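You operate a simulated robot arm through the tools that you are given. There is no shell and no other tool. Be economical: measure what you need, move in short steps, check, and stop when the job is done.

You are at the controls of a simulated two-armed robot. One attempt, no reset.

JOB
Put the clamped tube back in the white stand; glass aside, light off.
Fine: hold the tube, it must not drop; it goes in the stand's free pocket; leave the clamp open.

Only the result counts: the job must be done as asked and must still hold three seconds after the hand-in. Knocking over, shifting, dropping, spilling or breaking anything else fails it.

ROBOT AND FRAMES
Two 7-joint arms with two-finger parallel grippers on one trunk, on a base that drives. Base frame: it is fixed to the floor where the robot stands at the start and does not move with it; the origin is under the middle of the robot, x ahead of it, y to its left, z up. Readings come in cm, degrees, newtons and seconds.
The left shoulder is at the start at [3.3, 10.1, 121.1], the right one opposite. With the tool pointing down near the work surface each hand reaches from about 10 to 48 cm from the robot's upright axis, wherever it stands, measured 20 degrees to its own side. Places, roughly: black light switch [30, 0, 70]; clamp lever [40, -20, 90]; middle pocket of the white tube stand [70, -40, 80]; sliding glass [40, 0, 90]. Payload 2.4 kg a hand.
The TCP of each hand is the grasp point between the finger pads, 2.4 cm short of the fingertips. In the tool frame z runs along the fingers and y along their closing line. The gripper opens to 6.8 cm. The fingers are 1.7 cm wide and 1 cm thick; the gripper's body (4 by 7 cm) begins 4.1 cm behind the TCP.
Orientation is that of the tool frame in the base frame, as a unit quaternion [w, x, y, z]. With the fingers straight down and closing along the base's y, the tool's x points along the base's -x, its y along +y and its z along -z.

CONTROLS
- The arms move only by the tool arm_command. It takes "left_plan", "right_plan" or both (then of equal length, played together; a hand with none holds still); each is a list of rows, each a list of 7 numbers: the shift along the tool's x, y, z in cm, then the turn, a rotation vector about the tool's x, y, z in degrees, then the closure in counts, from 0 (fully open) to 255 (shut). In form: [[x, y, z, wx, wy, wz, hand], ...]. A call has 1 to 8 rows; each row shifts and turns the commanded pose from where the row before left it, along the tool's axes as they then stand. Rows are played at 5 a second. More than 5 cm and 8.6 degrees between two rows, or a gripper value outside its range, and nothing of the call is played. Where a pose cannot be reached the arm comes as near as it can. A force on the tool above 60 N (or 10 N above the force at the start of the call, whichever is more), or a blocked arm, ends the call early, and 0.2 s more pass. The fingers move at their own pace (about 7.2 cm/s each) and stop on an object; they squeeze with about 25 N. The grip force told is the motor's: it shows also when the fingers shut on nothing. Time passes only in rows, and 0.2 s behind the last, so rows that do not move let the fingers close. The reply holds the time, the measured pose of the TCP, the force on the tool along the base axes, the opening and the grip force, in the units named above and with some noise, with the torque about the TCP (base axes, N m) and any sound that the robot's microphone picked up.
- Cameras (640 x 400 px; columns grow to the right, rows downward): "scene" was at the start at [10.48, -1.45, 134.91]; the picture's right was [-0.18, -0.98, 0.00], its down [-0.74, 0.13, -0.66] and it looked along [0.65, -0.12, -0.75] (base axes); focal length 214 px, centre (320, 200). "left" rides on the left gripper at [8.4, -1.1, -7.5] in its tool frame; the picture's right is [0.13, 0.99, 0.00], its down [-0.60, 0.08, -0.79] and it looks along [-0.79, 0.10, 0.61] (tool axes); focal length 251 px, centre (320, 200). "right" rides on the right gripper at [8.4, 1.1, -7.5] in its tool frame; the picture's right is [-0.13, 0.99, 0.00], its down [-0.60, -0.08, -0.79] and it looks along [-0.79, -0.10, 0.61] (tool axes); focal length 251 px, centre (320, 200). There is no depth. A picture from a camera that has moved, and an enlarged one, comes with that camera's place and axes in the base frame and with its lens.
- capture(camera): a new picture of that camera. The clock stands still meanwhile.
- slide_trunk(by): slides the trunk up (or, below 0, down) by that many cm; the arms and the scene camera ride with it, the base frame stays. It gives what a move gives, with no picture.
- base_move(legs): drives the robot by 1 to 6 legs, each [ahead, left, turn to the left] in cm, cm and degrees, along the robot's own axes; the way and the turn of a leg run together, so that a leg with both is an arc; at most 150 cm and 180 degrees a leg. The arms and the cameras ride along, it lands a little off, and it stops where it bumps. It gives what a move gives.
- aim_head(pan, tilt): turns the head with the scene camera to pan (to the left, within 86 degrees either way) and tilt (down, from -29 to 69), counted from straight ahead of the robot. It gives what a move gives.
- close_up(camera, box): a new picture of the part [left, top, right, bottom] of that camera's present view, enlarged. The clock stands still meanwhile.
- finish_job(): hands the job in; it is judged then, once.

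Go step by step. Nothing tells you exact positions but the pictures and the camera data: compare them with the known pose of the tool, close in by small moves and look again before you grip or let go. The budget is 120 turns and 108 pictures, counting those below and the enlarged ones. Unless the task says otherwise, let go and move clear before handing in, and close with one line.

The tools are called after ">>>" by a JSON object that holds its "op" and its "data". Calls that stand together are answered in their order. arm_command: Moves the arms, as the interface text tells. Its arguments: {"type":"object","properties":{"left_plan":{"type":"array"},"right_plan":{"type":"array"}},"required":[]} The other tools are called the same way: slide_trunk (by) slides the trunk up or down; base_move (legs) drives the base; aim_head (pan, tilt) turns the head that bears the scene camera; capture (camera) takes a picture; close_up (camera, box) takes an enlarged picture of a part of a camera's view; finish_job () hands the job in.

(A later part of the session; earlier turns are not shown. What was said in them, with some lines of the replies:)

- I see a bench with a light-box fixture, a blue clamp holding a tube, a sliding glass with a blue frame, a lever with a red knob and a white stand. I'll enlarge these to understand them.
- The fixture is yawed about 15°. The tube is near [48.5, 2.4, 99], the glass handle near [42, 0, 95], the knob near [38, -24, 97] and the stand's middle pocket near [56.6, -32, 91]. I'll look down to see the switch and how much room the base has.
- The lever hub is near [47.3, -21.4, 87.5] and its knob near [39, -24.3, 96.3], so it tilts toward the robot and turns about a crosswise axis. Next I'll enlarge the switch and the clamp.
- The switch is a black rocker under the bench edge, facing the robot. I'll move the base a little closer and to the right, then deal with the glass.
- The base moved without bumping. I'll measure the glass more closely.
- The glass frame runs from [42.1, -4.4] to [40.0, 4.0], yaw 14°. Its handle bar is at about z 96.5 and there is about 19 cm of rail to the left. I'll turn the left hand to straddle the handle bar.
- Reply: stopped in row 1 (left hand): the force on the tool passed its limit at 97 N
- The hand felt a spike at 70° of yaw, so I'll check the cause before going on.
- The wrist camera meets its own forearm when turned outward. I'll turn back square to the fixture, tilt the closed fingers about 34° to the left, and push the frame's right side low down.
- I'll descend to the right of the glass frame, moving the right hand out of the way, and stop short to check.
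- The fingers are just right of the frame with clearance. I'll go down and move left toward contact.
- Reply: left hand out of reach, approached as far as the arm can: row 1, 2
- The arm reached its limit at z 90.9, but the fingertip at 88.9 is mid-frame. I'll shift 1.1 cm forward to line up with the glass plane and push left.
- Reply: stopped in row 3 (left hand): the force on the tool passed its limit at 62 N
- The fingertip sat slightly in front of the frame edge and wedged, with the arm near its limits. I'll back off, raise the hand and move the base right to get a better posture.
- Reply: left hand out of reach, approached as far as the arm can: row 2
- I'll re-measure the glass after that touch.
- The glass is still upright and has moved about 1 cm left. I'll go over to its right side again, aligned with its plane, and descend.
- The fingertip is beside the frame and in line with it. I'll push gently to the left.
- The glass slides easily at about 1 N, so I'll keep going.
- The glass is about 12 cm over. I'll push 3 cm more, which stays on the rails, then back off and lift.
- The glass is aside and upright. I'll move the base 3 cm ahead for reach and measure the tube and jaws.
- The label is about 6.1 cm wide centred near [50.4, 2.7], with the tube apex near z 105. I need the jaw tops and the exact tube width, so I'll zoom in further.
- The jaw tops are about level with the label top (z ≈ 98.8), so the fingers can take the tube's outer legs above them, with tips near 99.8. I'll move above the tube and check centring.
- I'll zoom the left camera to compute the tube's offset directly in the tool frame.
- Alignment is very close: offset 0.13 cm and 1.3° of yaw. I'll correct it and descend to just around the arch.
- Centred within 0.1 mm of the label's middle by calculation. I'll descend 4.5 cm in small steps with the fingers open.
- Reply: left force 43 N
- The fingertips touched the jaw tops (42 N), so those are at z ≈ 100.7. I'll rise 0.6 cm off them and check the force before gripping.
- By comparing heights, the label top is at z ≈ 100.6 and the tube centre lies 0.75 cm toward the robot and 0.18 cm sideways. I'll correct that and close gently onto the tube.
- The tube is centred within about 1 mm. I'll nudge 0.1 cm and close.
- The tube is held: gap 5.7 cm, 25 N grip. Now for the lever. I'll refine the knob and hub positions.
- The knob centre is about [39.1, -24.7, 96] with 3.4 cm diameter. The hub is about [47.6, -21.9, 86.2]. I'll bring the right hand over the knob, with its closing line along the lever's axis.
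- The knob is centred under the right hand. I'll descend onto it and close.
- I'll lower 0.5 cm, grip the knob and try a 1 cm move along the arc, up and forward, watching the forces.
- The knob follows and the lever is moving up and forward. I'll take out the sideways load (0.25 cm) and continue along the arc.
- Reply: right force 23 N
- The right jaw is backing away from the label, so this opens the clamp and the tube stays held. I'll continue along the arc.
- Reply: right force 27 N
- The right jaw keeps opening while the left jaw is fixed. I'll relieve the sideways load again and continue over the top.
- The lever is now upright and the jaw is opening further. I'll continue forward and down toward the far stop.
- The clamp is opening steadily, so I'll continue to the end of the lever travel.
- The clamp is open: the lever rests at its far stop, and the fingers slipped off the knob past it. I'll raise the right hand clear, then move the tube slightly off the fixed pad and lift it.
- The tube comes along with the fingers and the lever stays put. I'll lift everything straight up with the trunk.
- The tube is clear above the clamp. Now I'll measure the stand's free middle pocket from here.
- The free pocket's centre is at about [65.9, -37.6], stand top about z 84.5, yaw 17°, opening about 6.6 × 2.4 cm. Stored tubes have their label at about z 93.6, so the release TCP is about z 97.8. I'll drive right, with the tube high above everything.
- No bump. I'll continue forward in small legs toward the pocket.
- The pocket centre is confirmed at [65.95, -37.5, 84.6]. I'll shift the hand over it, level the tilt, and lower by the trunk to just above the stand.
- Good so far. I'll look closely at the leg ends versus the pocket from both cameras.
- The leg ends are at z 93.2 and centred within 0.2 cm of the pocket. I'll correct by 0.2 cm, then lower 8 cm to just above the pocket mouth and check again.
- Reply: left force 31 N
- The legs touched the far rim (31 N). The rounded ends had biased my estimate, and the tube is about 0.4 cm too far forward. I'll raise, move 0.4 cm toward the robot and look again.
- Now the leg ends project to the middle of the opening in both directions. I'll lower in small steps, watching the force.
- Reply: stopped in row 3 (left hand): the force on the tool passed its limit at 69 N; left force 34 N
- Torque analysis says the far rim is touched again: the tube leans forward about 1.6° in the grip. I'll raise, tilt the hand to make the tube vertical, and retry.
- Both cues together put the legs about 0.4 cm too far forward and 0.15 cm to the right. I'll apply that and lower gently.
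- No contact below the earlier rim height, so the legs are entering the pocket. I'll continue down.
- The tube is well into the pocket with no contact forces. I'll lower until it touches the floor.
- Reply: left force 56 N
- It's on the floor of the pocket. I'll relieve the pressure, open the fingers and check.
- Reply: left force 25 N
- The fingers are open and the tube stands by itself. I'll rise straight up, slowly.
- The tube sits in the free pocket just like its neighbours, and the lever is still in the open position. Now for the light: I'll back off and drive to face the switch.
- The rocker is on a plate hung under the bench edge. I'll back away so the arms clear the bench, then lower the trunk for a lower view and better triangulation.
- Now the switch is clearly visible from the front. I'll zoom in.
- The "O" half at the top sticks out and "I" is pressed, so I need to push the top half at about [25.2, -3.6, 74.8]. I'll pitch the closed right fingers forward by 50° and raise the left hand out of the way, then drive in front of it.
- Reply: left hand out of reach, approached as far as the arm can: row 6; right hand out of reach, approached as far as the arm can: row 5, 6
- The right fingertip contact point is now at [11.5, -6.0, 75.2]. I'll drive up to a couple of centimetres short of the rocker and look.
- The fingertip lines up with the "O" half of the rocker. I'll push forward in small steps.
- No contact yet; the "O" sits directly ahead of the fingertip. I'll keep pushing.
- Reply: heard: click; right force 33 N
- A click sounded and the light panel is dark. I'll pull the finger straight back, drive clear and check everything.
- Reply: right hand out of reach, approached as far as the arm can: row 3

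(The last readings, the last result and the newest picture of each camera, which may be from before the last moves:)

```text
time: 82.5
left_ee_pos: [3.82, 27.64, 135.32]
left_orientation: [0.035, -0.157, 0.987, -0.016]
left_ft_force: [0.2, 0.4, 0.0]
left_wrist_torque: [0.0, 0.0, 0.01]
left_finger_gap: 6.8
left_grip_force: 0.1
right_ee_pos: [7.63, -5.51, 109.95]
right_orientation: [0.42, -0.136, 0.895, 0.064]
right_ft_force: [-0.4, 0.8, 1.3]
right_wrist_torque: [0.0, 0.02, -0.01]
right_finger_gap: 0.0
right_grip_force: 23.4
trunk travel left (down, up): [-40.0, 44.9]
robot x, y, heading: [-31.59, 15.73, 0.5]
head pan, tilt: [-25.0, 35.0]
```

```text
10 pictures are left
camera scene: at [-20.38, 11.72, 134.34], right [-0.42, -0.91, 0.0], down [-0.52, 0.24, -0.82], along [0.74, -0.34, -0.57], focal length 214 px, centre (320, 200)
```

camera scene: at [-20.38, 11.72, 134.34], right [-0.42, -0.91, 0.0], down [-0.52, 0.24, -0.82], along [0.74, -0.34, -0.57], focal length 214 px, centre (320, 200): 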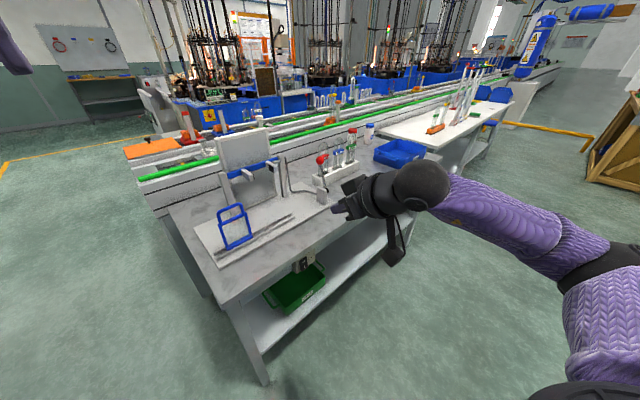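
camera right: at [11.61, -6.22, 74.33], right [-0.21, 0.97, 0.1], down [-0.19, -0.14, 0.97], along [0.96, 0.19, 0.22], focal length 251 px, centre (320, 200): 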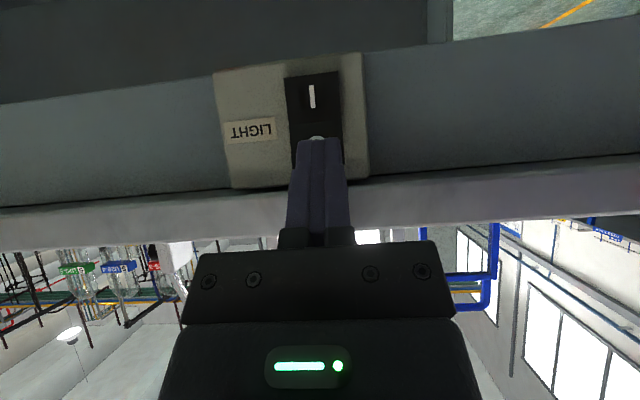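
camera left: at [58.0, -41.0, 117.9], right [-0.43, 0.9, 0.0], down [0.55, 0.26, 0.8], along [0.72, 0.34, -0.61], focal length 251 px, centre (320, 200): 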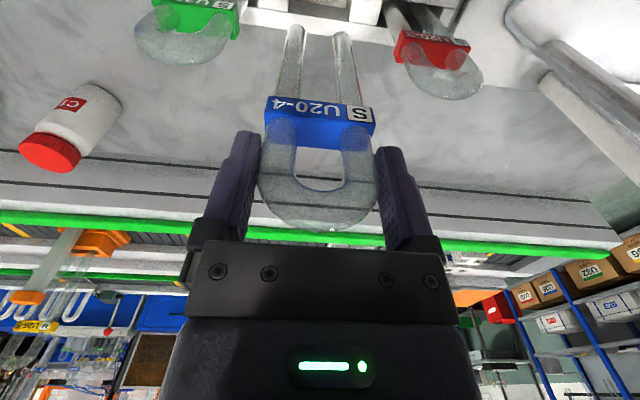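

>>> {"op": "close_up", "data": {"camera": "scene", "box": [190, 110, 382, 230]}}

>>> {"op": "close_up", "data": {"camera": "scene", "box": [260, 110, 388, 190]}}

```text
3.33 times, centred on (286, 170) of scene
camera zoom: at [-20.38, 11.72, 134.34], right [-0.42, -0.91, 0.0], down [-0.52, 0.24, -0.82], along [0.74, -0.34, -0.57], focal length 715 px, centre (433, 300)
```

zoom: 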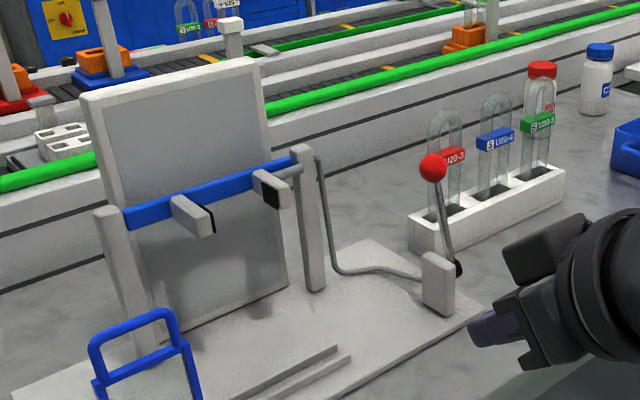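

```text
5.00 times, centred on (324, 150) of scene
camera zoom: at [-20.38, 11.72, 134.34], right [-0.42, -0.91, 0.0], down [-0.52, 0.24, -0.82], along [0.74, -0.34, -0.57], focal length 1072 px, centre (300, 450)
```

zoom: 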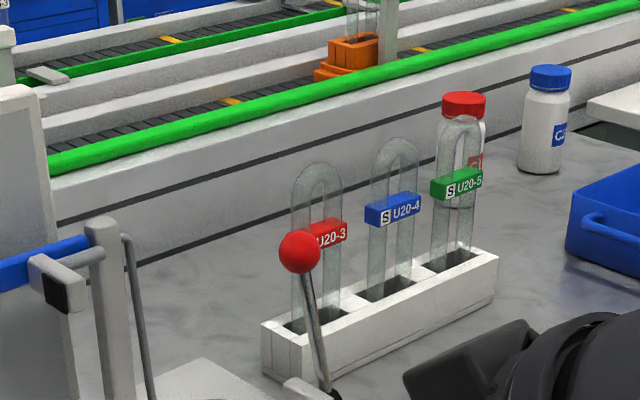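

The tube stands in the middle pocket beside its two neighbours, the clamp is open, the glass is aside, the light is off and both hands are clear. I'm handing in.

>>> {"op": "finish_job", "data": {}}

```text
The job is handed in.
```

The job is handed in: tube U20-4 is back in the stand's middle pocket, the clamp is open, the glass is slid aside and the light is off.
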